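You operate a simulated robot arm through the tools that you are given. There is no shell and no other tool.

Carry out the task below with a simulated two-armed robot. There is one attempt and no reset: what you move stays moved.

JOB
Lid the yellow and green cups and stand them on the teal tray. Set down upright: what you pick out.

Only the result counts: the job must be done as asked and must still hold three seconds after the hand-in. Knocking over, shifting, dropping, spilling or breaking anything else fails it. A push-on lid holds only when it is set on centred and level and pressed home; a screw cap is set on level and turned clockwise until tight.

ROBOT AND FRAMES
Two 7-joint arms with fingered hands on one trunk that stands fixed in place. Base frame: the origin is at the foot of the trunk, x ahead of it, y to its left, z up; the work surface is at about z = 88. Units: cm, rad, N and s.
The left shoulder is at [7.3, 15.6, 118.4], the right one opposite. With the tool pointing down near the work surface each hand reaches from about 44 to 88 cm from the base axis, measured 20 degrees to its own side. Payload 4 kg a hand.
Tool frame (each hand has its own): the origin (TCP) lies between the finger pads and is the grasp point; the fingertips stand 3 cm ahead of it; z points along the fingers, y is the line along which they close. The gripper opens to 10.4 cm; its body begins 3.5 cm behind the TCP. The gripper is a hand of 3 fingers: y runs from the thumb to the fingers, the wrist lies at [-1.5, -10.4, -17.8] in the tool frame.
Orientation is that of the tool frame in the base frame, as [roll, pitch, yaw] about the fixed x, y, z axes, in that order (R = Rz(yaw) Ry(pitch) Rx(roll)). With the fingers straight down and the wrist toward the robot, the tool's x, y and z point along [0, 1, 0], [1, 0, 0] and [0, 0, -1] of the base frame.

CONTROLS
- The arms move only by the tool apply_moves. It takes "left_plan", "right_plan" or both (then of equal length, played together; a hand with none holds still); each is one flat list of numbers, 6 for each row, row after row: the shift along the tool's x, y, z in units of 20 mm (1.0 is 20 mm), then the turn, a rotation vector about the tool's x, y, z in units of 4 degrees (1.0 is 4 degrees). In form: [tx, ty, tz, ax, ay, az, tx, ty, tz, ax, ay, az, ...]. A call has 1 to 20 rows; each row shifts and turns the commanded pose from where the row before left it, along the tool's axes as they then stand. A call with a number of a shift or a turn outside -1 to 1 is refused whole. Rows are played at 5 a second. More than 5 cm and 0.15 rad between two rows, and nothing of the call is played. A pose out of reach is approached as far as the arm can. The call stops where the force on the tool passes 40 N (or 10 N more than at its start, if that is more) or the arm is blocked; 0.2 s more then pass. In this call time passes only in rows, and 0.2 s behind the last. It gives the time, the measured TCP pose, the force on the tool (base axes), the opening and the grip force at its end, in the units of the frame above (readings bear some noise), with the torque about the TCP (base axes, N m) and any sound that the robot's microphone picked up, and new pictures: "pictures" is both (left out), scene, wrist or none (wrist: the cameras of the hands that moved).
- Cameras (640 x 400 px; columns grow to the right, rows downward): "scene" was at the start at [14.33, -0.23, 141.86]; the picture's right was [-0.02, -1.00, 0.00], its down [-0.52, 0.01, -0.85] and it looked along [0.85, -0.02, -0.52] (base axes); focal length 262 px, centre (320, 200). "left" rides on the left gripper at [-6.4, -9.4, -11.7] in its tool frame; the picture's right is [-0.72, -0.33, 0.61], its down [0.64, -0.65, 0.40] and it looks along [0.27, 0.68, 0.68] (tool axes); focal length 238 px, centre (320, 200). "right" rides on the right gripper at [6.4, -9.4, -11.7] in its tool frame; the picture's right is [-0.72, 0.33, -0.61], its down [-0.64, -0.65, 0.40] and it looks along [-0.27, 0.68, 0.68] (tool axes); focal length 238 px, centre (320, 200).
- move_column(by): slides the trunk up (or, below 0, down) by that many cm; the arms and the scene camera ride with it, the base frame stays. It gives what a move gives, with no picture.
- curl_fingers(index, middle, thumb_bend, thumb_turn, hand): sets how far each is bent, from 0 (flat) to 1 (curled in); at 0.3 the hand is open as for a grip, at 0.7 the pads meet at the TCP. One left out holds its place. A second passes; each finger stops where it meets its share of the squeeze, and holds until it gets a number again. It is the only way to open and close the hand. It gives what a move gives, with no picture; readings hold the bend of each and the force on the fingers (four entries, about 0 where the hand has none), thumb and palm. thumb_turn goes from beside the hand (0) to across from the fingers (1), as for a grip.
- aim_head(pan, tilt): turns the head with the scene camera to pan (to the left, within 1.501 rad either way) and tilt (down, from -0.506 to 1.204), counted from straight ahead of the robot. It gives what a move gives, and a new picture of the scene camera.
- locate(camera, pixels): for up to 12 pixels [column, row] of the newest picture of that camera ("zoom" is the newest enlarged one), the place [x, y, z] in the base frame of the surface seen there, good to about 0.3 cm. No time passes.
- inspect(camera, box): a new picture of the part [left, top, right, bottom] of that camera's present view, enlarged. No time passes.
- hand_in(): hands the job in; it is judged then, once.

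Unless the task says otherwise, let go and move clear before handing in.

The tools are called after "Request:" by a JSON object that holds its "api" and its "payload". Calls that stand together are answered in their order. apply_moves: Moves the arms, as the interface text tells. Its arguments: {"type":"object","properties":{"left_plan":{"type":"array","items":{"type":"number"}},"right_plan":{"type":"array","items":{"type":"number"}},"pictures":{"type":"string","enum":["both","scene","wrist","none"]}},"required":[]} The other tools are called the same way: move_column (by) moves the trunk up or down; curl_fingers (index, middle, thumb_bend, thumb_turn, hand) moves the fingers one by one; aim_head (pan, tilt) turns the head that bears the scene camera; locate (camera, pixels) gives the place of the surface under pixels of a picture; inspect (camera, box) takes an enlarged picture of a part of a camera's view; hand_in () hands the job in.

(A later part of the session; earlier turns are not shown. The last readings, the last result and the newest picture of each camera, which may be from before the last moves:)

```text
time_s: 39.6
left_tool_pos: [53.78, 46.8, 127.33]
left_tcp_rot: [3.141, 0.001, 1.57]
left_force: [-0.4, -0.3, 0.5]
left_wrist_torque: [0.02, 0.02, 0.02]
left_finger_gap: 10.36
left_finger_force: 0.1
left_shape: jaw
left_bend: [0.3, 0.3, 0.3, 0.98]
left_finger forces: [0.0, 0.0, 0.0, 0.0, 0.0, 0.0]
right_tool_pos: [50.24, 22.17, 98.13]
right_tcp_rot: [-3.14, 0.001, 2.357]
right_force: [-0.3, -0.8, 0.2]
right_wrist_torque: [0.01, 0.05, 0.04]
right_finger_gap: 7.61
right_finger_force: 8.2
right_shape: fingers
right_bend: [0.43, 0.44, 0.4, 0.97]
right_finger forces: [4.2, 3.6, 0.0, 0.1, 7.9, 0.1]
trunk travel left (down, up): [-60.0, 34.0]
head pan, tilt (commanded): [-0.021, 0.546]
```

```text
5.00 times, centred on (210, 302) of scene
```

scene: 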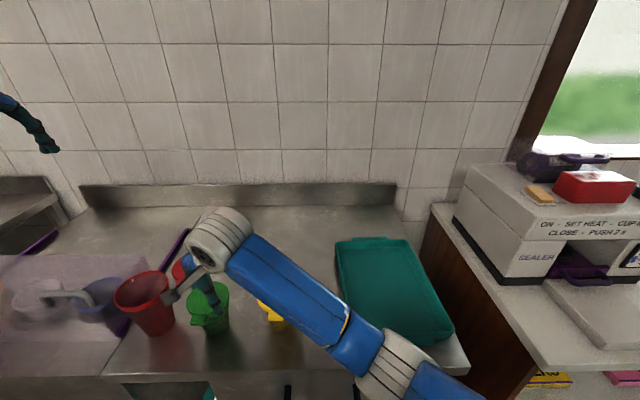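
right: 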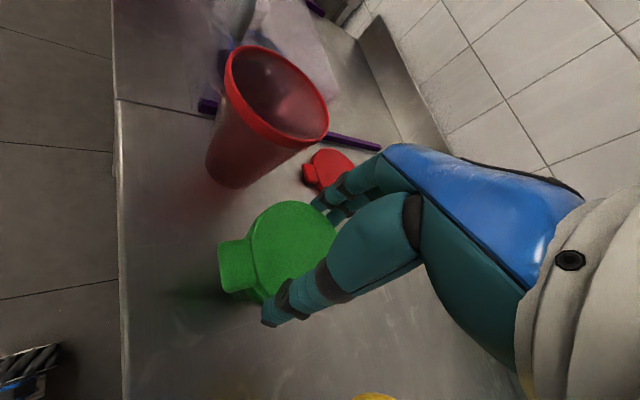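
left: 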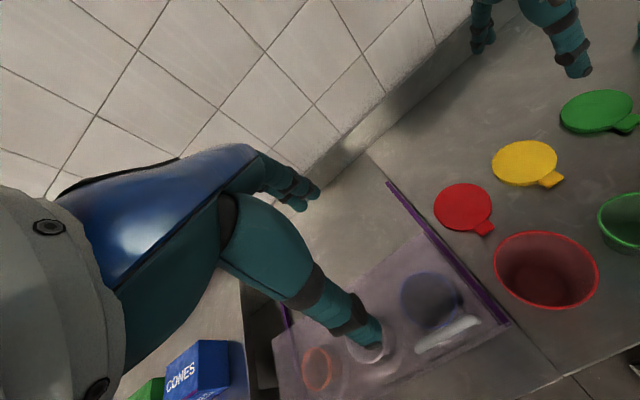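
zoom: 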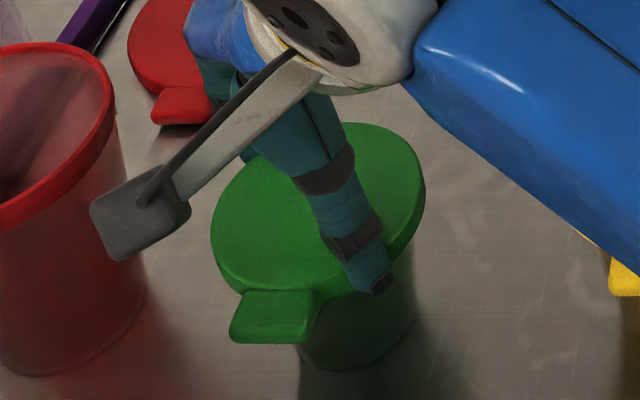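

Still no contact force at TCP 98.1. I'll continue in 2 mm steps.

Request:
{"api": "apply_moves", "payload": {"right_plan": [0, 0, 0.1, 0, 0, 0], "pictures": "none"}}

Request:
{"api": "apply_moves", "payload": {"right_plan": [0, 0, 0.1, 0, 0, 0], "pictures": "none"}}

Request:
{"api": "inspect", "payload": {"camera": "scene", "box": [170, 262, 250, 342]}}

```text
time_s: 40.0
left_tool_pos: [53.77, 46.97, 127.32]
left_tcp_rot: [-3.141, 0.001, 1.571]
left_force: [0.3, 0.5, 0.6]
left_wrist_torque: [-0.01, 0.0, 0.04]
left_finger_gap: 10.37
left_finger_force: 0.1
left_shape: jaw
left_bend: [0.3, 0.3, 0.3, 0.98]
left_finger forces: [0.1, 0.0, 0.1, 0.0, 0.0, 0.1]
right_tool_pos: [50.08, 22.07, 97.91]
right_tcp_rot: [-3.142, 0.0, 2.355]
right_force: [1.2, 0.1, 0.2]
right_wrist_torque: [0.01, -0.03, 0.01]
right_finger_gap: 7.64
right_finger_force: 8.1
right_shape: fingers
right_bend: [0.43, 0.44, 0.4, 0.97]
right_finger forces: [4.3, 3.9, 0.0, 0.1, 8.1, 0.0]
trunk travel left (down, up): [-60.0, 34.0]
head pan, tilt (commanded): [-0.021, 0.546]
```

```text
time_s: 40.4
left_tool_pos: [53.77, 46.78, 127.4]
left_tcp_rot: [3.141, -0.001, 1.571]
left_force: [-0.3, -0.8, -0.1]
left_wrist_torque: [-0.02, 0.0, 0.01]
left_finger_gap: 10.36
left_finger_force: 0.0
left_shape: jaw
left_bend: [0.3, 0.3, 0.3, 0.98]
left_finger forces: [0.0, 0.0, 0.0, 0.1, 0.0, 0.1]
right_tool_pos: [50.01, 22.17, 97.76]
right_tcp_rot: [3.137, 0.002, 2.356]
right_force: [0.2, 0.2, 7.3]
right_wrist_torque: [0.04, 0.03, 0.0]
right_finger_gap: 7.66
right_finger_force: 8.7
right_shape: fingers
right_bend: [0.43, 0.45, 0.4, 0.97]
right_finger forces: [4.1, 3.7, 0.1, 0.0, 8.6, 0.0]
trunk travel left (down, up): [-60.0, 34.0]
head pan, tilt (commanded): [-0.021, 0.546]
heard: snap
```

```text
5.00 times, centred on (210, 302) of scene
```

zoom: 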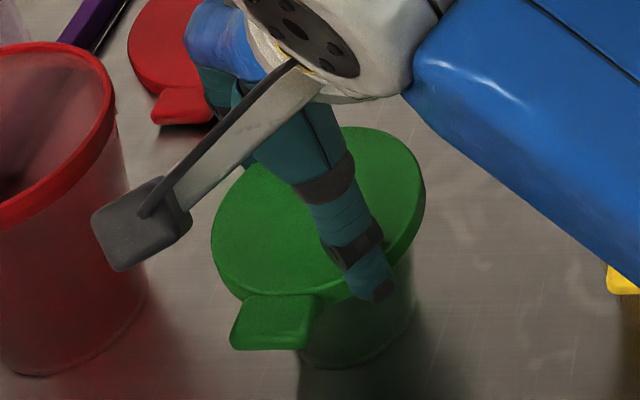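

Snap heard at 7.3 N: the green lid is on. I'll press one more 2 mm for certainty, ease off, and open.

Request:
{"api": "apply_moves", "payload": {"right_plan": [0, 0, 0.1, 0, 0, 0], "pictures": "none"}}

Request:
{"api": "apply_moves", "payload": {"right_plan": [0, 0, -0.1, 0, 0, 0], "pictures": "none"}}

Request:
{"api": "curl_fingers", "payload": {"hand": "right", "index": 0.32, "middle": 0.32, "thumb_bend": 0.32}}

Request:
{"api": "inspect", "payload": {"camera": "right", "box": [180, 50, 420, 330]}}

Request:
{"api": "inspect", "payload": {"camera": "scene", "box": [170, 262, 250, 342]}}

```text
time_s: 40.8
left_tool_pos: [53.71, 46.86, 127.4]
left_tcp_rot: [3.141, 0.002, 1.572]
left_force: [-0.1, 0.1, 0.3]
left_wrist_torque: [0.0, -0.02, -0.02]
left_finger_gap: 10.37
left_finger_force: 0.0
left_shape: jaw
left_bend: [0.3, 0.3, 0.3, 0.98]
left_finger forces: [0.1, 0.1, 0.0, 0.0, 0.0, 0.0]
right_tool_pos: [50.01, 22.09, 97.73]
right_tcp_rot: [3.137, 0.001, 2.357]
right_force: [-0.3, 0.5, 12.0]
right_wrist_torque: [-0.02, -0.01, -0.01]
right_finger_gap: 7.65
right_finger_force: 8.7
right_shape: fingers
right_bend: [0.44, 0.45, 0.4, 0.97]
right_finger forces: [4.1, 3.9, 0.0, 0.0, 9.2, 0.1]
trunk travel left (down, up): [-60.0, 34.0]
head pan, tilt (commanded): [-0.021, 0.546]
```

```text
time_s: 41.2
left_tool_pos: [53.8, 46.81, 127.3]
left_tcp_rot: [-3.142, 0.002, 1.571]
left_force: [0.6, -0.4, 0.4]
left_wrist_torque: [0.02, 0.02, 0.03]
left_finger_gap: 10.35
left_finger_force: 0.0
left_shape: jaw
left_bend: [0.3, 0.3, 0.3, 0.98]
left_finger forces: [0.1, 0.0, 0.0, 0.0, 0.1, 0.0]
right_tool_pos: [50.1, 22.07, 97.77]
right_tcp_rot: [3.141, 0.002, 2.358]
right_force: [0.1, -0.8, 8.4]
right_wrist_torque: [-0.05, 0.06, -0.02]
right_finger_gap: 7.65
right_finger_force: 8.0
right_shape: fingers
right_bend: [0.44, 0.45, 0.4, 0.97]
right_finger forces: [3.9, 3.3, 0.0, 0.0, 9.0, 0.1]
trunk travel left (down, up): [-60.0, 34.0]
head pan, tilt (commanded): [-0.021, 0.546]
```

```text
time_s: 42.2
left_tool_pos: [53.86, 46.9, 127.4]
left_tcp_rot: [3.14, 0.001, 1.571]
left_force: [0.1, 0.1, 0.1]
left_wrist_torque: [0.01, 0.0, -0.02]
left_finger_gap: 10.35
left_finger_force: 0.1
left_shape: jaw
left_bend: [0.3, 0.3, 0.3, 0.98]
left_finger forces: [0.1, 0.0, 0.0, 0.0, 0.1, 0.0]
right_tool_pos: [50.16, 22.16, 97.68]
right_tcp_rot: [-3.141, 0.001, 2.357]
right_force: [0.4, -0.4, -0.4]
right_wrist_torque: [0.03, 0.0, 0.0]
right_finger_gap: 9.79
right_finger_force: 0.1
right_shape: fingers
right_bend: [0.32, 0.32, 0.32, 0.97]
right_finger forces: [0.0, 0.1, 0.1, 0.1, 0.1, 0.0]
trunk travel left (down, up): [-60.0, 34.0]
head pan, tilt (commanded): [-0.021, 0.546]
```

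```text
1.43 times, centred on (300, 190) of right
```

zoom: 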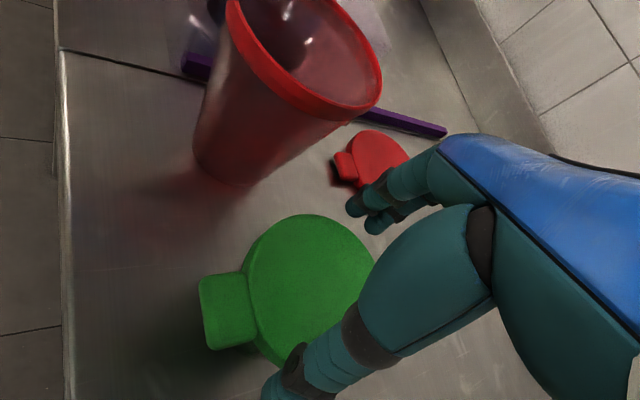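

```text
5.00 times, centred on (210, 302) of scene
```

zoom: 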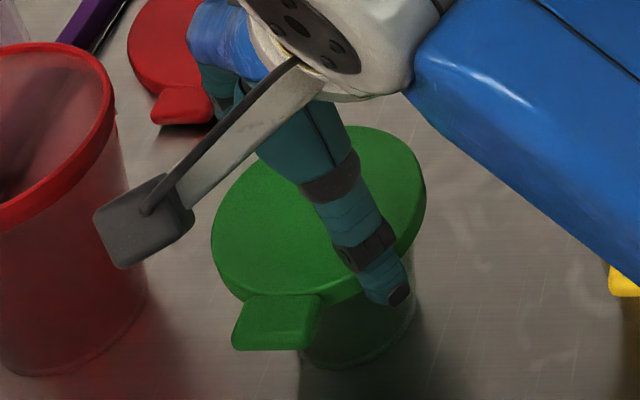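

Both lids have snapped on and the hand is released. I'll raise the hand clear and turn it so the scene camera sees its profile, to plan how to grip the cups below their lids.

Request:
{"api": "apply_moves", "payload": {"right_plan": [0, 0, -0.3, 0, 0, 0, 0, 0, -0.6, 0, 0, 0, 0, 0, -0.8, 0, 0, 0, 0, 0, -1, 0, 0, 0, 0, 0, -1, 0, 0, 0, 0, 0, -1, 0, 0, 0, 0, 0, -1, 0, 0, 0, 0, 0, -1, 0, 0, 0], "pictures": "none"}}

Request:
{"api": "apply_moves", "payload": {"right_plan": [-0.6, -0.3, 0, 0, 0, -0.9375, -0.6, -0.3, 0, 0, 0, -0.9375, -0.6, -0.3, 0, 0, 0, -0.9375, -0.6, -0.3, 0, 0, 0, -0.9375, -0.6, -0.3, 0, 0, 0, -0.9375, -0.6, -0.3, 0, 0, 0, -0.9375, 0, 0, 0, 0, 0, -0.9375, 0, 0, 0, 0, 0, -0.9375, 0, 0, 0, 0, 0, -0.9375, 0, 0, 0, 0, 0, -0.9375, 0, 0, 0, 0, 0, -0.9375, 0, 0, 0, 0, 0, -0.9375], "pictures": "both"}}

```text
time_s: 44.0
left_tool_pos: [53.75, 46.99, 127.34]
left_tcp_rot: [3.141, 0.0, 1.571]
left_force: [-0.2, 0.2, 0.3]
left_wrist_torque: [-0.02, -0.01, 0.0]
left_finger_gap: 10.37
left_finger_force: 0.1
left_shape: jaw
left_bend: [0.3, 0.3, 0.3, 0.98]
left_finger forces: [0.1, 0.1, 0.0, 0.0, 0.1, 0.1]
right_tool_pos: [50.05, 22.03, 111.01]
right_tcp_rot: [-3.141, 0.001, 2.357]
right_force: [0.8, -1.1, 0.1]
right_wrist_torque: [0.02, -0.03, -0.01]
right_finger_gap: 9.82
right_finger_force: 0.0
right_shape: fingers
right_bend: [0.32, 0.32, 0.32, 0.97]
right_finger forces: [0.1, 0.0, 0.1, 0.0, 0.0, 0.1]
trunk travel left (down, up): [-60.0, 34.0]
head pan, tilt (commanded): [-0.021, 0.546]
```

```text
time_s: 46.6
left_tool_pos: [53.8, 46.82, 127.31]
left_tcp_rot: [3.141, 0.001, 1.571]
left_force: [1.2, 0.7, 0.3]
left_wrist_torque: [-0.02, 0.0, -0.02]
left_finger_gap: 10.38
left_finger_force: 0.0
left_shape: jaw
left_bend: [0.3, 0.3, 0.3, 0.98]
left_finger forces: [0.0, 0.1, 0.0, 0.0, 0.1, 0.0]
right_tool_pos: [54.06, 15.08, 111.24]
right_tcp_rot: [3.141, 0.0, -3.141]
right_force: [0.0, 0.2, -0.7]
right_wrist_torque: [0.0, 0.01, 0.0]
right_finger_gap: 9.78
right_finger_force: 0.1
right_shape: fingers
right_bend: [0.32, 0.32, 0.32, 0.97]
right_finger forces: [0.0, 0.0, 0.0, 0.0, 0.1, 0.1]
trunk travel left (down, up): [-60.0, 34.0]
head pan, tilt (commanded): [-0.021, 0.546]
```

scene: 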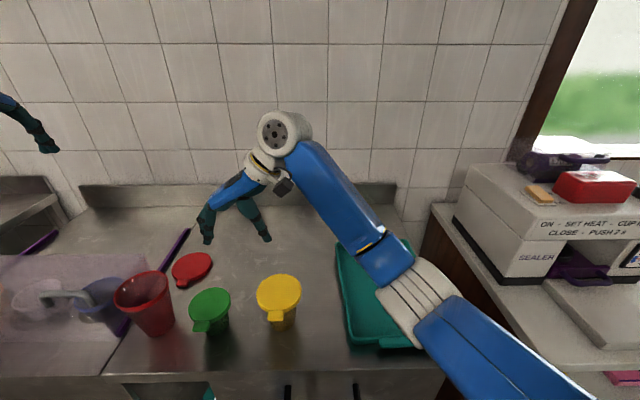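
right: 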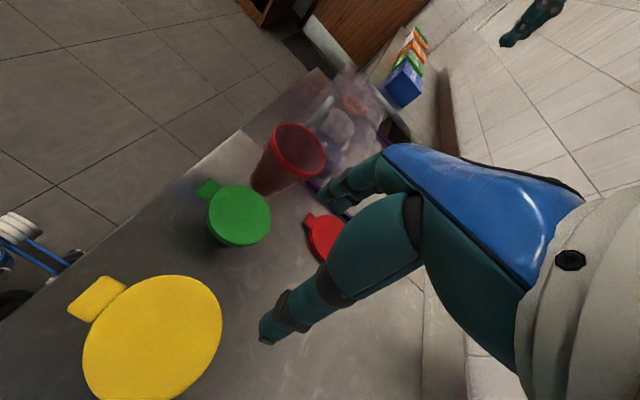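

Now the hand's side profile is visible at about (235,205) in the scene. I'll zoom in on it open, then closed to a cup-sized gap.

Request:
{"api": "inspect", "payload": {"camera": "scene", "box": [180, 140, 300, 250]}}

Request:
{"api": "curl_fingers", "payload": {"hand": "right", "index": 0.46, "middle": 0.46, "thumb_bend": 0.46}}

Request:
{"api": "inspect", "payload": {"camera": "scene", "box": [180, 140, 300, 250]}}

```text
3.64 times, centred on (240, 195) of scene
```

zoom: 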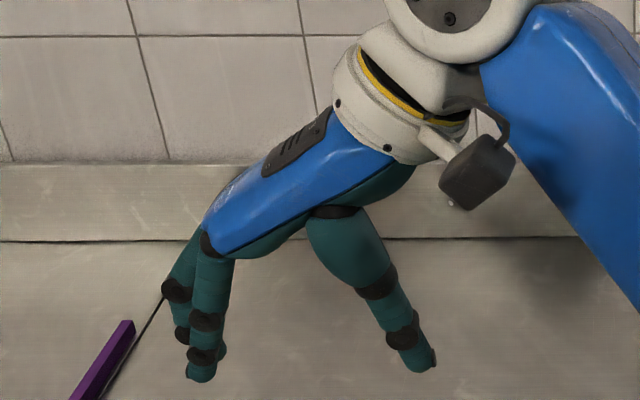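

```text
time_s: 47.6
left_tool_pos: [53.84, 46.85, 127.38]
left_tcp_rot: [-3.141, 0.002, 1.571]
left_force: [-0.4, 0.1, 0.4]
left_wrist_torque: [0.0, 0.01, -0.03]
left_finger_gap: 10.36
left_finger_force: 0.0
left_shape: jaw
left_bend: [0.3, 0.3, 0.3, 0.98]
left_finger forces: [0.0, 0.1, 0.1, 0.0, 0.0, 0.0]
right_tool_pos: [54.03, 15.1, 111.21]
right_tcp_rot: [3.141, 0.001, 3.141]
right_force: [0.0, 0.2, -0.6]
right_wrist_torque: [-0.02, 0.03, 0.06]
right_finger_gap: 6.3
right_finger_force: 0.0
right_shape: fingers
right_bend: [0.46, 0.46, 0.46, 0.97]
right_finger forces: [0.0, 0.0, 0.0, 0.1, 0.0, 0.1]
trunk travel left (down, up): [-60.0, 34.0]
head pan, tilt (commanded): [-0.021, 0.546]
```

```text
3.64 times, centred on (240, 195) of scene
```

zoom: 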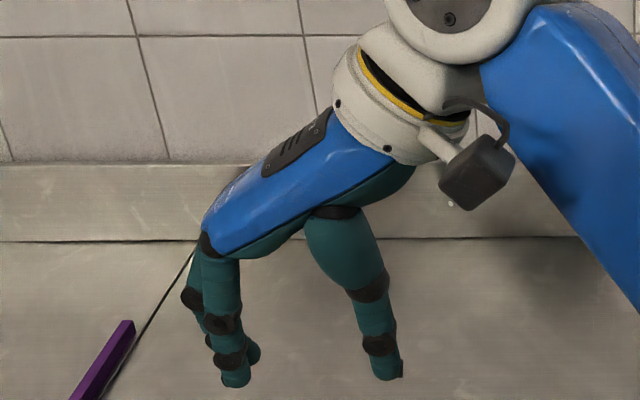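

The profile shows the hand forms a V opening downward, so gripping below an overhanging lid isn't practical. The natural hold is on the lid edge, as when I placed it, and I'll test gently whether the snapped lid carries the cup. First I'll reopen the fingers and turn back to the diagonal yaw.

Request:
{"api": "curl_fingers", "payload": {"hand": "right", "index": 0.28, "middle": 0.28, "thumb_bend": 0.28}}

Request:
{"api": "apply_moves", "payload": {"right_plan": [0, 0, 0, 0, 0, 0.9375, 0, 0, 0, 0, 0, 0.9375, 0, 0, 0, 0, 0, 0.9375, 0, 0, 0, 0, 0, 0.9375, 0, 0, 0, 0, 0, 0.9375, 0, 0, 0, 0, 0, 0.9375, 0, 0, 0, 0, 0, 0.9375, 0, 0, 0, 0, 0, 0.9375, 0, 0, 0, 0, 0, 0.9375, 0, 0, 0, 0, 0, 0.9375, 0, 0, 0, 0, 0, 0.9375, 0, 0, 0, 0, 0, 0.9375], "pictures": "scene"}}

Request:
{"api": "inspect", "payload": {"camera": "scene", "box": [170, 262, 330, 342]}}

```text
time_s: 48.6
left_tool_pos: [53.82, 46.94, 127.31]
left_tcp_rot: [3.14, 0.001, 1.569]
left_force: [-0.1, -0.2, 0.1]
left_wrist_torque: [0.01, 0.0, 0.02]
left_finger_gap: 10.38
left_finger_force: 0.0
left_shape: jaw
left_bend: [0.3, 0.3, 0.3, 0.98]
left_finger forces: [0.1, 0.1, 0.1, 0.0, 0.0, 0.0]
right_tool_pos: [53.99, 15.13, 111.2]
right_tcp_rot: [3.141, 0.001, -3.141]
right_force: [0.3, 0.0, 0.3]
right_wrist_torque: [-0.04, 0.02, 0.01]
right_finger_gap: 10.77
right_finger_force: 0.2
right_shape: fingers
right_bend: [0.28, 0.28, 0.28, 0.97]
right_finger forces: [0.1, 0.0, 0.0, 0.0, 0.0, 0.0]
trunk travel left (down, up): [-60.0, 34.0]
head pan, tilt (commanded): [-0.021, 0.546]
```

```text
time_s: 51.2
left_tool_pos: [53.87, 46.91, 127.35]
left_tcp_rot: [3.141, 0.001, 1.571]
left_force: [-1.6, 0.2, 0.2]
left_wrist_torque: [0.01, 0.02, 0.02]
left_finger_gap: 10.36
left_finger_force: 0.1
left_shape: jaw
left_bend: [0.3, 0.3, 0.3, 0.98]
left_finger forces: [0.0, 0.0, 0.0, 0.0, 0.0, 0.0]
right_tool_pos: [53.89, 15.13, 111.12]
right_tcp_rot: [-3.142, 0.001, 2.354]
right_force: [0.8, -0.5, 1.0]
right_wrist_torque: [0.0, 0.01, 0.04]
right_finger_gap: 10.74
right_finger_force: 0.1
right_shape: fingers
right_bend: [0.28, 0.28, 0.28, 0.97]
right_finger forces: [0.0, 0.0, 0.0, 0.0, 0.0, 0.0]
trunk travel left (down, up): [-60.0, 34.0]
head pan, tilt (commanded): [-0.021, 0.546]
```

scene: 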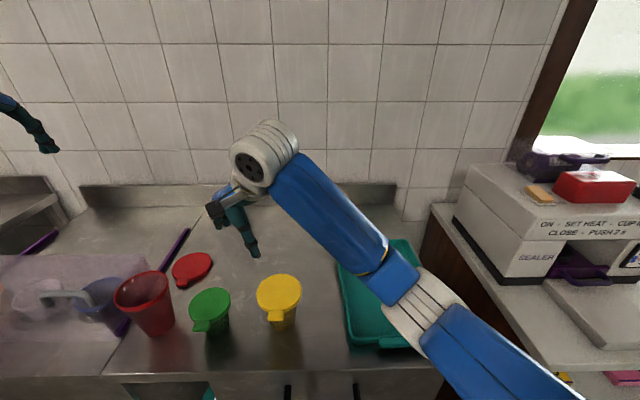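

```text
4.00 times, centred on (250, 302) of scene
```

zoom: 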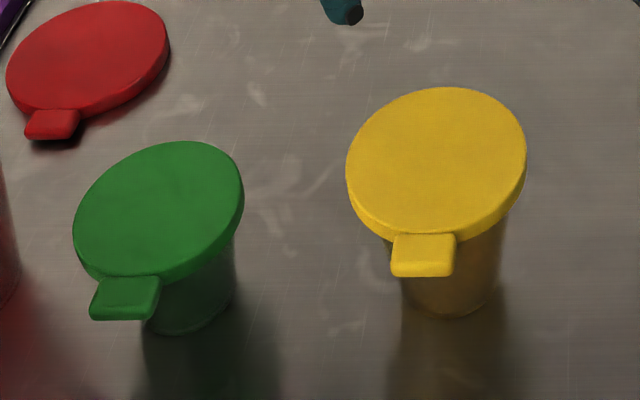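

Both lids sit on their cups. I'll check level and centre of each lid, and the visible tray parts.

Request:
{"api": "locate", "payload": {"camera": "zoom", "pixels": [[77, 225], [95, 180], [140, 148], [200, 145], [238, 180], [235, 215], [200, 255], [150, 275], [100, 262], [160, 210], [125, 297], [190, 300]]}}

Request:
{"api": "locate", "payload": {"camera": "zoom", "pixels": [[350, 170], [365, 125], [410, 95], [460, 90], [510, 120], [523, 165], [505, 205], [460, 230], [400, 230], [436, 160], [422, 255], [455, 300]]}}

Request:
{"api": "locate", "payload": {"camera": "scene", "pixels": [[345, 275], [350, 300], [360, 325], [375, 338], [395, 345], [415, 250], [415, 265], [390, 243], [405, 240], [342, 268], [358, 344], [400, 330]]}}

```text
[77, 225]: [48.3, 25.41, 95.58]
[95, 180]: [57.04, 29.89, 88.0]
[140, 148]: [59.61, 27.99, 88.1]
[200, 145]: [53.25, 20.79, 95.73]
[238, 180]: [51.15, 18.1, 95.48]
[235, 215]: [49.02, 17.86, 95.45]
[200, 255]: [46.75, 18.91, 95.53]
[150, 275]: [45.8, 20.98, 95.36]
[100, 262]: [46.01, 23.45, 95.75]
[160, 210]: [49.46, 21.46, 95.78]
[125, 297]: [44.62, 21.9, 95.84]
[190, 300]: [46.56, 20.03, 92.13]
```

```text
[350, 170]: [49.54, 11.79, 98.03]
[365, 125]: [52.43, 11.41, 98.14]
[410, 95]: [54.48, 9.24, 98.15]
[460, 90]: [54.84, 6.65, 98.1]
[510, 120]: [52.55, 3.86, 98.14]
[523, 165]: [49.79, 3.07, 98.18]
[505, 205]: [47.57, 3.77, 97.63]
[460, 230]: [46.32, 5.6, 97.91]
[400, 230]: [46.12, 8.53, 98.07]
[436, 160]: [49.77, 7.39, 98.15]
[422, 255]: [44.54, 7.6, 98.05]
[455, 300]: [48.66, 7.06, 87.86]
```

```text
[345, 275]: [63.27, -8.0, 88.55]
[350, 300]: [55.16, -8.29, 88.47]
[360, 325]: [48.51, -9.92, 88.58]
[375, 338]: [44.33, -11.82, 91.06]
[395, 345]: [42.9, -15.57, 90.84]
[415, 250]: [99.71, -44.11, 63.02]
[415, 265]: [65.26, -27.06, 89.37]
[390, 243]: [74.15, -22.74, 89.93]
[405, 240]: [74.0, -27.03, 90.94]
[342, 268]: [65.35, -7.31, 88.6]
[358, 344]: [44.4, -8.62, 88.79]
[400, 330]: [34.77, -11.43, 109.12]
```

Both lids are level (green 95.4–95.8, yellow 97.9–98.2), and the tray floor is at about z=88.5 spanning roughly x 46–73, y -8 to -27. I'll move above the yellow lid.

Request:
{"api": "apply_moves", "payload": {"right_plan": [-0.292, -0.732, 0, 0, 0, 0, -0.292, -0.732, 0, 0, 0, 0, -0.292, -0.732, 0, 0, 0, 0, -0.292, -0.732, 0, 0, 0, 0, -0.292, -0.732, 0, 0, 0, 0, 0, 0, 0.8, 0, 0, 0, 0, 0, 0.8, 0, 0, 0, 0, 0, 0.8, 0, 0, 0, 0, 0, 0.6, 0, 0, 0], "pictures": "both"}}

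Request:
{"api": "inspect", "payload": {"camera": "scene", "box": [244, 256, 318, 336]}}

```text
time_s: 53.2
left_tool_pos: [53.86, 46.89, 127.36]
left_tcp_rot: [-3.141, 0.001, 1.569]
left_force: [0.8, 0.1, 0.5]
left_wrist_torque: [-0.02, -0.06, 0.01]
left_finger_gap: 10.38
left_finger_force: 0.0
left_shape: jaw
left_bend: [0.3, 0.3, 0.3, 0.98]
left_finger forces: [0.0, 0.0, 0.1, 0.1, 0.0, 0.0]
right_tool_pos: [50.85, 7.83, 105.1]
right_tcp_rot: [-3.139, 0.0, 2.357]
right_force: [0.7, -0.6, -0.2]
right_wrist_torque: [-0.02, 0.02, 0.04]
right_finger_gap: 10.75
right_finger_force: 0.0
right_shape: fingers
right_bend: [0.28, 0.28, 0.28, 0.97]
right_finger forces: [0.0, 0.1, 0.0, 0.0, 0.1, 0.0]
trunk travel left (down, up): [-60.0, 34.0]
head pan, tilt (commanded): [-0.021, 0.546]
```

scene: 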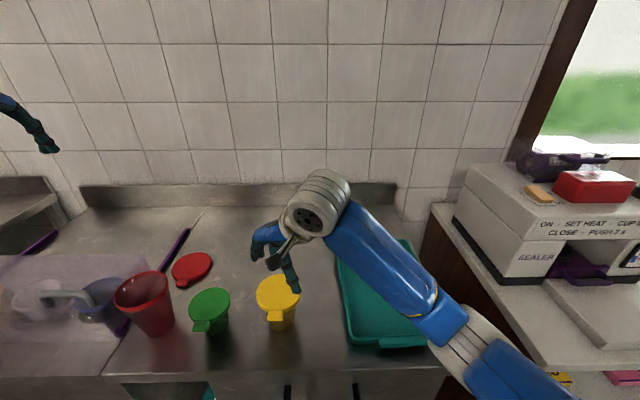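
right: 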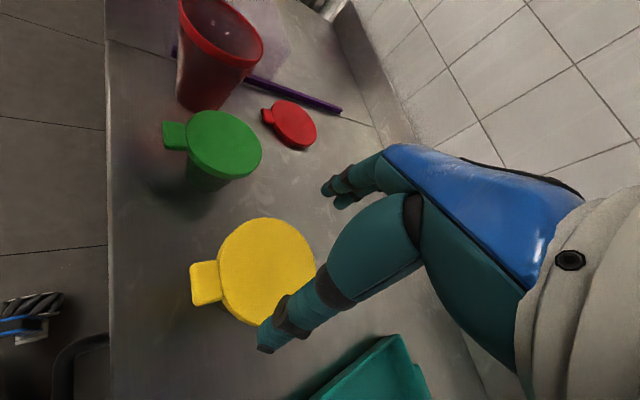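

```text
5.00 times, centred on (281, 296) of scene
```

zoom: 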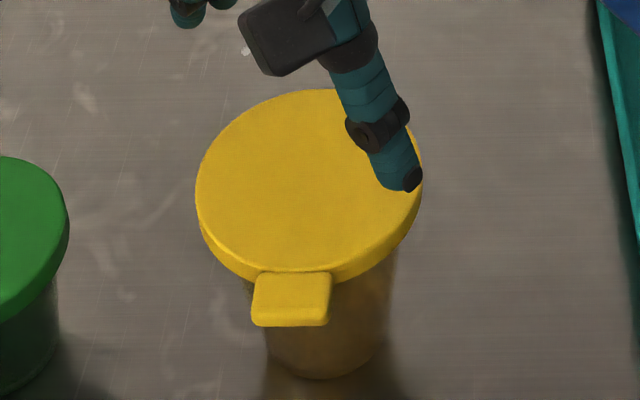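

The hand is centred over the yellow lid as at its release. I'll descend to the same grip height (TCP ≈100.15).

Request:
{"api": "apply_moves", "payload": {"right_plan": [0, 0, 0.7, 0, 0, 0, 0, 0, 0.7, 0, 0, 0, 0, 0, 0.5, 0, 0, 0, 0, 0, 0.3, 0, 0, 0, 0, 0, 0.27, 0, 0, 0], "pictures": "none"}}

Request:
{"api": "inspect", "payload": {"camera": "scene", "box": [244, 256, 318, 336]}}

Request:
{"api": "inspect", "payload": {"camera": "right", "box": [180, 170, 360, 330]}}

```text
time_s: 54.4
left_tool_pos: [53.83, 46.88, 127.28]
left_tcp_rot: [3.141, 0.002, 1.571]
left_force: [-0.9, 0.6, 0.4]
left_wrist_torque: [0.0, -0.01, 0.0]
left_finger_gap: 10.36
left_finger_force: 0.0
left_shape: jaw
left_bend: [0.3, 0.3, 0.3, 0.98]
left_finger forces: [0.1, 0.1, 0.0, 0.0, 0.0, 0.1]
right_tool_pos: [50.92, 7.85, 100.09]
right_tcp_rot: [-3.141, 0.003, 2.355]
right_force: [0.6, 1.0, 0.2]
right_wrist_torque: [0.03, 0.01, -0.02]
right_finger_gap: 10.76
right_finger_force: 0.0
right_shape: fingers
right_bend: [0.28, 0.28, 0.28, 0.97]
right_finger forces: [0.0, 0.0, 0.1, 0.0, 0.0, 0.0]
trunk travel left (down, up): [-60.0, 34.0]
head pan, tilt (commanded): [-0.021, 0.546]
```

```text
5.00 times, centred on (281, 296) of scene
```

zoom: 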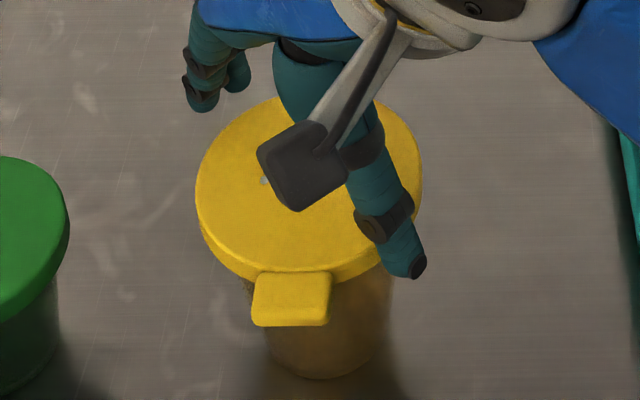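

```text
2.50 times, centred on (270, 250) of right
```

zoom: 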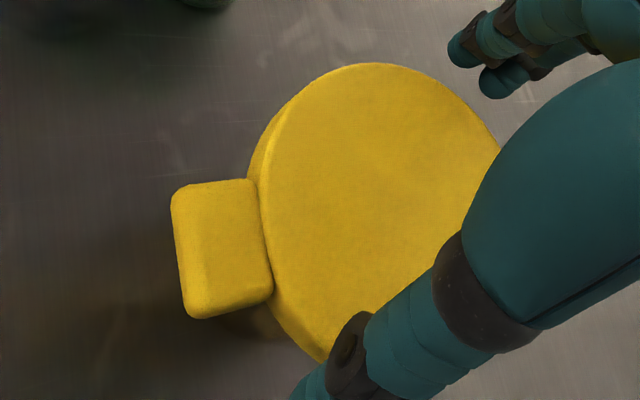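

Position matches. I'll close in small steps, watching that the lid contact is balanced.

Request:
{"api": "curl_fingers", "payload": {"hand": "right", "index": 0.355, "middle": 0.355, "thumb_bend": 0.345}}

Request:
{"api": "curl_fingers", "payload": {"hand": "right", "index": 0.38, "middle": 0.38, "thumb_bend": 0.37}}

Request:
{"api": "inspect", "payload": {"camera": "scene", "box": [244, 256, 318, 336]}}

```text
time_s: 55.4
left_tool_pos: [53.82, 46.86, 127.32]
left_tcp_rot: [3.14, 0.0, 1.57]
left_force: [0.0, 0.1, -0.2]
left_wrist_torque: [0.0, -0.02, -0.02]
left_finger_gap: 10.37
left_finger_force: 0.0
left_shape: jaw
left_bend: [0.3, 0.3, 0.3, 0.98]
left_finger forces: [0.0, 0.1, 0.0, 0.1, 0.0, 0.0]
right_tool_pos: [50.86, 7.89, 100.13]
right_tcp_rot: [3.141, 0.002, 2.356]
right_force: [-0.3, -0.2, 0.4]
right_wrist_torque: [-0.04, 0.0, 0.0]
right_finger_gap: 9.33
right_finger_force: 0.3
right_shape: fingers
right_bend: [0.35, 0.35, 0.33, 0.97]
right_finger forces: [0.0, 0.1, 0.0, 0.0, 0.4, 0.0]
trunk travel left (down, up): [-60.0, 34.0]
head pan, tilt (commanded): [-0.021, 0.546]
```

```text
time_s: 56.4
left_tool_pos: [53.8, 46.8, 127.36]
left_tcp_rot: [-3.141, 0.003, 1.571]
left_force: [0.4, 0.1, -0.2]
left_wrist_torque: [0.0, -0.01, -0.03]
left_finger_gap: 10.38
left_finger_force: 0.1
left_shape: jaw
left_bend: [0.3, 0.3, 0.3, 0.98]
left_finger forces: [0.0, 0.0, 0.1, 0.1, 0.0, 0.0]
right_tool_pos: [50.85, 7.89, 100.13]
right_tcp_rot: [-3.139, -0.001, 2.356]
right_force: [-0.7, -0.2, 1.1]
right_wrist_torque: [-0.02, 0.04, 0.02]
right_finger_gap: 8.95
right_finger_force: 1.6
right_shape: fingers
right_bend: [0.37, 0.37, 0.35, 0.97]
right_finger forces: [1.0, 0.5, 0.0, 0.0, 2.0, 0.0]
trunk travel left (down, up): [-60.0, 34.0]
head pan, tilt (commanded): [-0.021, 0.546]
```

```text
5.00 times, centred on (281, 296) of scene
```

zoom: 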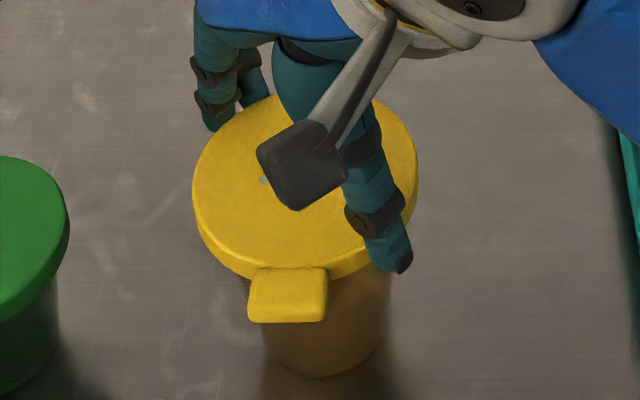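

Contact is balanced (1.5 N vs 2 N) and the cup shifted only about 1.5 mm. I'll firm up the grip.

Request:
{"api": "curl_fingers", "payload": {"hand": "right", "index": 0.43, "middle": 0.43, "thumb_bend": 0.42}}

Request:
{"api": "curl_fingers", "payload": {"hand": "right", "index": 0.49, "middle": 0.49, "thumb_bend": 0.49}}

Request:
{"api": "inspect", "payload": {"camera": "scene", "box": [244, 256, 318, 336]}}

```text
time_s: 57.4
left_tool_pos: [53.8, 46.84, 127.34]
left_tcp_rot: [3.141, 0.001, 1.571]
left_force: [-0.4, 0.1, 0.6]
left_wrist_torque: [-0.01, 0.03, -0.01]
left_finger_gap: 10.35
left_finger_force: 0.0
left_shape: jaw
left_bend: [0.3, 0.3, 0.3, 0.98]
left_finger forces: [0.1, 0.1, 0.1, 0.0, 0.0, 0.0]
right_tool_pos: [50.87, 7.92, 100.07]
right_tcp_rot: [3.142, -0.001, 2.356]
right_force: [0.2, -0.8, 2.4]
right_wrist_torque: [0.03, -0.07, 0.0]
right_finger_gap: 8.75
right_finger_force: 7.1
right_shape: fingers
right_bend: [0.38, 0.4, 0.35, 0.97]
right_finger forces: [3.9, 3.1, 0.1, 0.0, 6.4, 0.1]
trunk travel left (down, up): [-60.0, 34.0]
head pan, tilt (commanded): [-0.021, 0.546]
```

```text
time_s: 58.4
left_tool_pos: [53.78, 46.99, 127.24]
left_tcp_rot: [3.14, 0.003, 1.569]
left_force: [-0.3, 1.0, 0.5]
left_wrist_torque: [0.01, -0.04, -0.02]
left_finger_gap: 10.37
left_finger_force: 0.0
left_shape: jaw
left_bend: [0.3, 0.3, 0.3, 0.98]
left_finger forces: [0.0, 0.0, 0.0, 0.0, 0.0, 0.1]
right_tool_pos: [50.85, 7.92, 100.18]
right_tcp_rot: [-3.141, 0.002, 2.356]
right_force: [2.4, -0.4, 5.1]
right_wrist_torque: [0.02, -0.1, -0.01]
right_finger_gap: 8.61
right_finger_force: 13.6
right_shape: fingers
right_bend: [0.4, 0.43, 0.36, 0.97]
right_finger forces: [7.7, 6.4, 0.0, 0.0, 12.6, 0.1]
trunk travel left (down, up): [-60.0, 34.0]
head pan, tilt (commanded): [-0.021, 0.546]
```

```text
5.00 times, centred on (281, 296) of scene
```

zoom: 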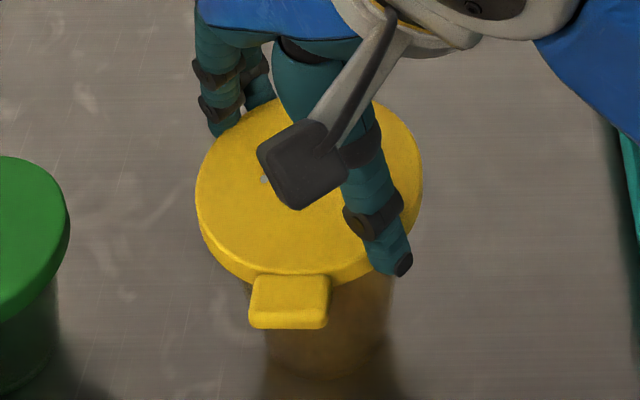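

The grip is 13.6 N. Now a test lift of a few millimetres to see whether the cup comes with the lid.

Request:
{"api": "apply_moves", "payload": {"right_plan": [0, 0, -0.05, 0, 0, 0, 0, 0, -0.05, 0, 0, 0, 0, 0, -0.05, 0, 0, 0, 0, 0, -0.05, 0, 0, 0], "pictures": "none"}}

Request:
{"api": "inspect", "payload": {"camera": "scene", "box": [244, 256, 318, 336]}}

Request:
{"api": "locate", "payload": {"camera": "zoom", "pixels": [[200, 195], [212, 230], [240, 250], [340, 266], [230, 200], [250, 230], [290, 240], [415, 190], [410, 150], [325, 370], [290, 355], [360, 350]]}}

```text
time_s: 59.4
left_tool_pos: [53.79, 47.01, 127.27]
left_tcp_rot: [3.141, 0.0, 1.571]
left_force: [0.3, -0.4, 1.1]
left_wrist_torque: [0.04, 0.01, 0.02]
left_finger_gap: 10.34
left_finger_force: 0.1
left_shape: jaw
left_bend: [0.3, 0.3, 0.3, 0.98]
left_finger forces: [0.1, 0.0, 0.0, 0.0, 0.1, 0.0]
right_tool_pos: [50.76, 7.76, 100.39]
right_tcp_rot: [-3.14, 0.001, 2.357]
right_force: [0.1, -0.5, 0.2]
right_wrist_torque: [-0.01, 0.03, -0.02]
right_finger_gap: 8.6
right_finger_force: 12.5
right_shape: fingers
right_bend: [0.4, 0.43, 0.36, 0.96]
right_finger forces: [7.1, 6.1, 0.0, 0.0, 12.6, 0.0]
trunk travel left (down, up): [-60.0, 34.0]
head pan, tilt (commanded): [-0.021, 0.546]
```

```text
5.00 times, centred on (281, 296) of scene
```

zoom: 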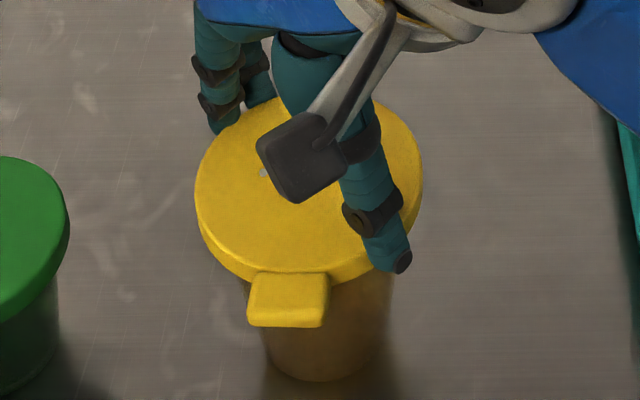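

```text
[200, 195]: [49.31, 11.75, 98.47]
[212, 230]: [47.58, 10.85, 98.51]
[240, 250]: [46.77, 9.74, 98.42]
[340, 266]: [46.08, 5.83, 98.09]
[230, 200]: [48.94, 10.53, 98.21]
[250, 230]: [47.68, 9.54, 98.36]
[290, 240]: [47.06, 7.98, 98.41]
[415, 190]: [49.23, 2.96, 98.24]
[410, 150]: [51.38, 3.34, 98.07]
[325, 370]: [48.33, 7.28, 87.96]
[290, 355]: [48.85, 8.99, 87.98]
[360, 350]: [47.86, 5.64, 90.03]
```

The lid rose a little with near-zero force; I need a bit more height to judge. I'll lift another 6 mm slowly.

Request:
{"api": "apply_moves", "payload": {"right_plan": [0, 0, -0.06, 0, 0, 0, 0, 0, -0.06, 0, 0, 0, 0, 0, -0.06, 0, 0, 0, 0, 0, -0.06, 0, 0, 0, 0, 0, -0.06, 0, 0, 0], "pictures": "wrist"}}

Request:
{"api": "inspect", "payload": {"camera": "scene", "box": [244, 256, 318, 336]}}

```text
time_s: 60.6
left_tool_pos: [53.84, 46.97, 127.41]
left_tcp_rot: [3.141, 0.002, 1.572]
left_force: [0.6, 0.0, 0.1]
left_wrist_torque: [-0.01, 0.04, 0.01]
left_finger_gap: 10.4
left_finger_force: 0.1
left_shape: jaw
left_bend: [0.3, 0.3, 0.3, 0.98]
left_finger forces: [0.0, 0.1, 0.0, 0.0, 0.1, 0.0]
right_tool_pos: [50.94, 7.92, 100.97]
right_tcp_rot: [3.139, 0.001, 2.355]
right_force: [-0.2, 0.4, 0.0]
right_wrist_torque: [0.04, 0.0, -0.01]
right_finger_gap: 8.6
right_finger_force: 12.4
right_shape: fingers
right_bend: [0.4, 0.43, 0.36, 0.96]
right_finger forces: [7.0, 5.9, 0.1, 0.0, 12.6, 0.0]
trunk travel left (down, up): [-60.0, 34.0]
head pan, tilt (commanded): [-0.021, 0.546]
```

right: 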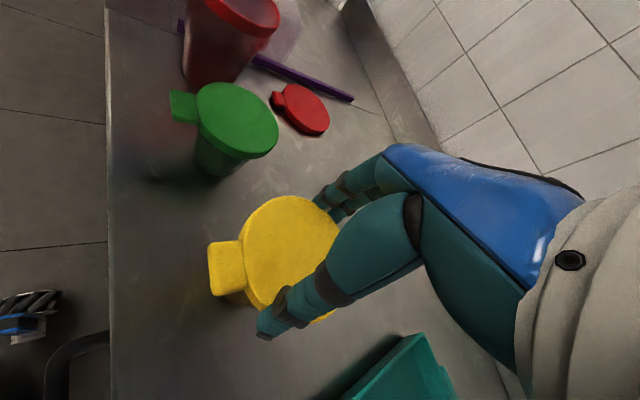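

```text
5.00 times, centred on (281, 296) of scene
```

zoom: 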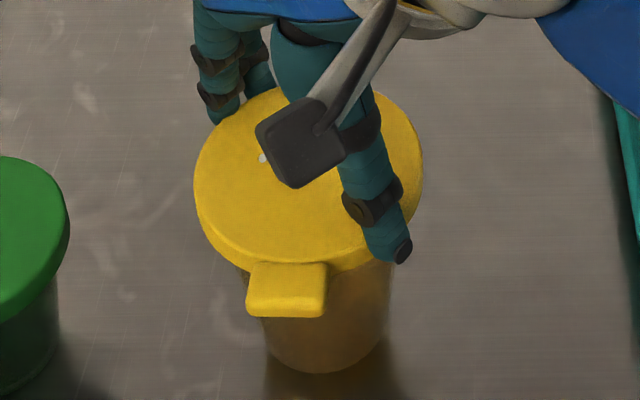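

The base of the cup has risen too (bottom at row 373 vs 380) with no gap under the lid, so the snapped lid carries the cup. I'll lift a bit more and confirm.

Request:
{"api": "apply_moves", "payload": {"right_plan": [0, 0, -0.1, 0, 0, 0, 0, 0, -0.15, 0, 0, 0, 0, 0, -0.15, 0, 0, 0, 0, 0, -0.15, 0, 0, 0, 0, 0, -0.1, 0, 0, 0], "pictures": "none"}}

Request:
{"api": "inspect", "payload": {"camera": "scene", "box": [244, 256, 318, 336]}}

```text
time_s: 61.8
left_tool_pos: [53.85, 46.83, 127.41]
left_tcp_rot: [-3.141, 0.002, 1.571]
left_force: [-0.3, -1.3, -0.4]
left_wrist_torque: [0.03, 0.02, 0.04]
left_finger_gap: 10.38
left_finger_force: 0.1
left_shape: jaw
left_bend: [0.3, 0.3, 0.3, 0.98]
left_finger forces: [0.0, 0.0, 0.1, 0.1, 0.0, 0.1]
right_tool_pos: [50.75, 7.82, 102.55]
right_tcp_rot: [3.141, 0.001, 2.356]
right_force: [-0.7, -0.1, -1.2]
right_wrist_torque: [0.0, -0.02, 0.01]
right_finger_gap: 8.63
right_finger_force: 13.0
right_shape: fingers
right_bend: [0.4, 0.43, 0.36, 0.96]
right_finger forces: [7.0, 6.0, 0.0, 0.1, 12.5, 0.0]
trunk travel left (down, up): [-60.0, 34.0]
head pan, tilt (commanded): [-0.021, 0.546]
```

```text
5.00 times, centred on (281, 296) of scene
```

zoom: 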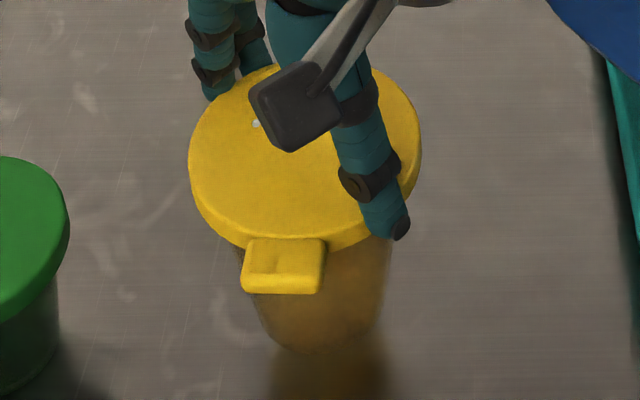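

The cup hangs securely from its lid. I'll raise it to clear the tray rim, then carry it toward (66.5, -17) on the tray.

Request:
{"api": "apply_moves", "payload": {"right_plan": [0, 0, -0.25, 0, 0, 0, 0, 0, -0.35, 0, 0, 0, 0, 0, -0.4, 0, 0, 0, 0, 0, -0.4, 0, 0, 0, 0, 0, -0.35, 0, 0, 0, 0, 0, -0.25, 0, 0, 0], "pictures": "scene"}}

Request:
{"api": "apply_moves", "payload": {"right_plan": [-0.3, -0.06, 0, 0, 0, 0, -0.5, -0.1, 0, 0, 0, 0, -0.7, -0.15, 0, 0, 0, 0, -0.7, -0.15, 0, 0, 0, 0, -0.7, -0.15, 0, 0, 0, 0, -0.7, -0.15, 0, 0, 0, 0, -0.7, -0.15, 0, 0, 0, 0, -0.7, -0.15, 0, 0, 0, 0, -0.7, -0.15, 0, 0, 0, 0, -0.5, -0.1, 0, 0, 0, 0, -0.3, -0.06, 0, 0, 0, 0], "pictures": "both"}}

```text
time_s: 63.2
left_tool_pos: [53.86, 46.94, 127.35]
left_tcp_rot: [3.141, 0.001, 1.573]
left_force: [-0.7, -0.2, 0.4]
left_wrist_torque: [0.01, 0.01, 0.01]
left_finger_gap: 10.37
left_finger_force: 0.0
left_shape: jaw
left_bend: [0.3, 0.3, 0.3, 0.98]
left_finger forces: [0.0, 0.1, 0.0, 0.0, 0.0, 0.0]
right_tool_pos: [50.67, 7.88, 106.48]
right_tcp_rot: [3.142, -0.002, 2.357]
right_force: [-0.3, -0.5, -1.5]
right_wrist_torque: [0.02, -0.01, 0.0]
right_finger_gap: 8.62
right_finger_force: 13.0
right_shape: fingers
right_bend: [0.4, 0.43, 0.36, 0.96]
right_finger forces: [6.9, 6.1, 0.0, 0.0, 12.6, 0.1]
trunk travel left (down, up): [-60.0, 34.0]
head pan, tilt (commanded): [-0.021, 0.546]
```

scene: 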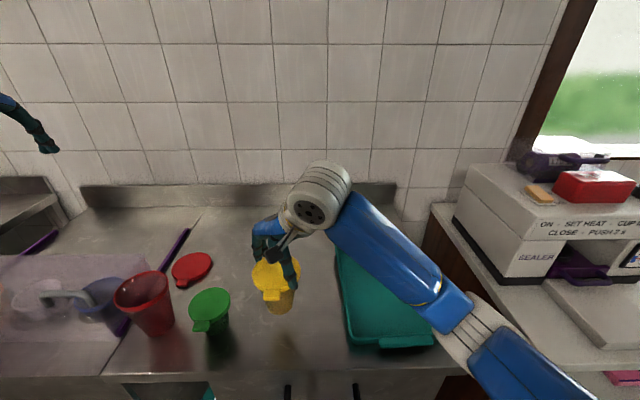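

```text
time_s: 65.6
left_tool_pos: [53.9, 46.85, 127.36]
left_tcp_rot: [-3.141, 0.002, 1.571]
left_force: [0.3, 1.2, -0.7]
left_wrist_torque: [0.01, 0.03, 0.0]
left_finger_gap: 10.38
left_finger_force: 0.1
left_shape: jaw
left_bend: [0.3, 0.3, 0.3, 0.98]
left_finger forces: [0.1, 0.0, 0.0, 0.0, 0.0, 0.0]
right_tool_pos: [58.24, -3.28, 106.44]
right_tcp_rot: [-3.141, 0.0, 2.356]
right_force: [0.0, -0.4, -0.6]
right_wrist_torque: [0.01, 0.02, -0.02]
right_finger_gap: 8.62
right_finger_force: 13.2
right_shape: fingers
right_bend: [0.4, 0.43, 0.36, 0.96]
right_finger forces: [6.9, 6.0, 0.0, 0.0, 12.7, 0.1]
trunk travel left (down, up): [-60.0, 34.0]
head pan, tilt (commanded): [-0.021, 0.546]
```

scene: 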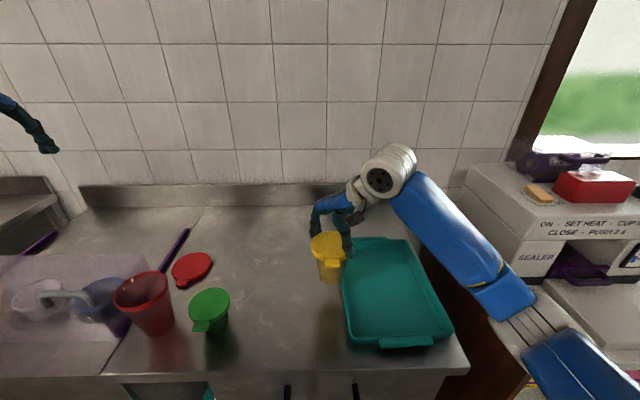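
right: 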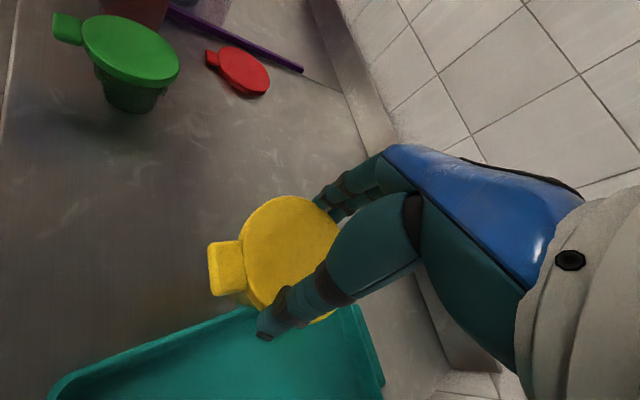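

The tray is fully visible now. I'll locate its floor extents and check the elbow against the sealer on the right.

Request:
{"api": "locate", "payload": {"camera": "scene", "pixels": [[350, 246], [400, 246], [352, 330], [440, 325], [348, 290], [430, 290], [385, 290], [395, 335], [375, 245], [345, 270], [410, 262], [360, 265]]}}

Request:
{"api": "locate", "payload": {"camera": "scene", "pixels": [[500, 290], [530, 300], [455, 230], [530, 340], [470, 190], [500, 255], [545, 280], [560, 250], [390, 160], [450, 270], [580, 370], [505, 320]]}}

Request:
{"api": "inspect", "payload": {"camera": "scene", "box": [300, 190, 480, 360]}}

```text
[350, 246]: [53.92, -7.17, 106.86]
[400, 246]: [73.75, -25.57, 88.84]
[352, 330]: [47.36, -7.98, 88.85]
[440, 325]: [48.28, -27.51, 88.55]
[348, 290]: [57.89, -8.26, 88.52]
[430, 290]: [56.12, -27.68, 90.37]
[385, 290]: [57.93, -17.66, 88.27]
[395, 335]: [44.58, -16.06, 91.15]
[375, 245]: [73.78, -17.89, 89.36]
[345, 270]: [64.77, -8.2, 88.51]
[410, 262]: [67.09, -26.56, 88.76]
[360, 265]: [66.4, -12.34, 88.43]
```

```text
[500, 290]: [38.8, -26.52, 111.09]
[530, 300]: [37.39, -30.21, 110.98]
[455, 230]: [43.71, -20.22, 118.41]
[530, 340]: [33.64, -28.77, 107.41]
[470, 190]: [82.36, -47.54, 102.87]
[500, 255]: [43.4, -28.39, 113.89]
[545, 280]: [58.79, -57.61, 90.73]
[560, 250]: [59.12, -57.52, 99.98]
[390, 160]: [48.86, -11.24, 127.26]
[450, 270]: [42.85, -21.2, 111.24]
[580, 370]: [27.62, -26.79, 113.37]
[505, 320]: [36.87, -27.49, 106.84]
```

```text
2.35 times, centred on (390, 275) of scene
```

zoom: 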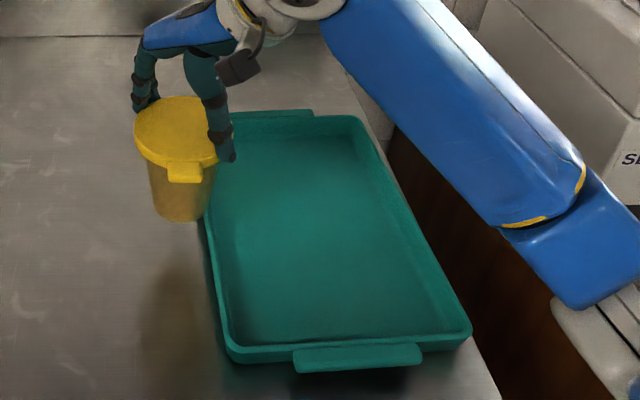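

Tray floor spans x 47–73 and y -8 to -27; the elbow (z≈106–111) is clear. I'll carry the cup on to about (66, -16.5).

Request:
{"api": "apply_moves", "payload": {"right_plan": [-0.3, -0.07, 0, 0, 0, 0, -0.5, -0.11, 0, 0, 0, 0, -0.7, -0.155, 0, 0, 0, 0, -0.7, -0.155, 0, 0, 0, 0, -0.7, -0.155, 0, 0, 0, 0, -0.7, -0.155, 0, 0, 0, 0, -0.7, -0.155, 0, 0, 0, 0, -0.7, -0.155, 0, 0, 0, 0, -0.7, -0.155, 0, 0, 0, 0, -0.7, -0.155, 0, 0, 0, 0, -0.6, -0.14, 0, 0, 0, 0, -0.42, -0.1, 0, 0, 0, 0], "pictures": "both"}}

Request:
{"api": "inspect", "payload": {"camera": "scene", "box": [310, 190, 480, 360]}}

```text
time_s: 68.2
left_tool_pos: [53.91, 46.81, 127.27]
left_tcp_rot: [3.141, 0.002, 1.57]
left_force: [0.0, 0.3, -0.1]
left_wrist_torque: [-0.02, 0.03, 0.0]
left_finger_gap: 10.41
left_finger_force: 0.0
left_shape: jaw
left_bend: [0.3, 0.3, 0.3, 0.98]
left_finger forces: [0.0, 0.0, 0.1, 0.1, 0.0, 0.0]
right_tool_pos: [66.22, -16.14, 106.48]
right_tcp_rot: [3.141, 0.0, 2.356]
right_force: [-0.3, -0.3, 1.0]
right_wrist_torque: [0.01, -0.03, 0.01]
right_finger_gap: 8.6
right_finger_force: 12.4
right_shape: fingers
right_bend: [0.41, 0.43, 0.36, 0.96]
right_finger forces: [6.9, 6.1, 0.1, 0.0, 12.4, 0.1]
trunk travel left (down, up): [-60.0, 34.0]
head pan, tilt (commanded): [-0.021, 0.546]
```

scene: 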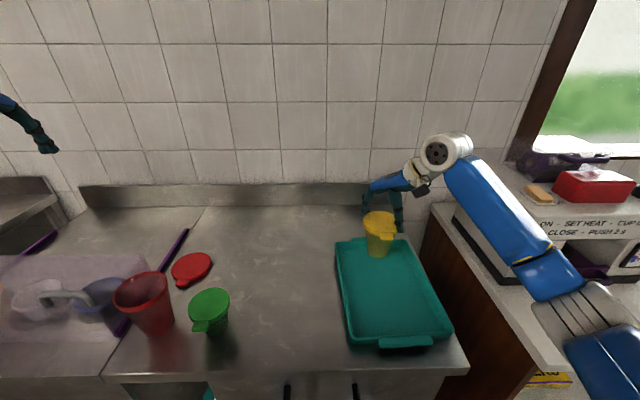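
right: 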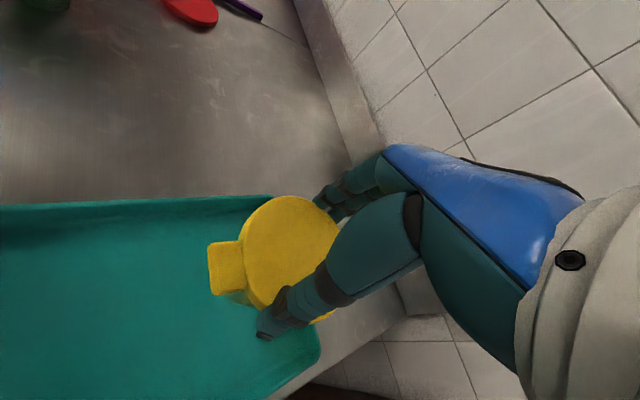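

```text
2.35 times, centred on (395, 275) of scene
```

zoom: 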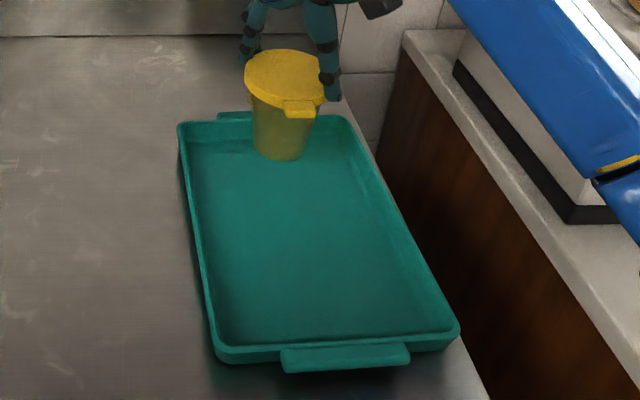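

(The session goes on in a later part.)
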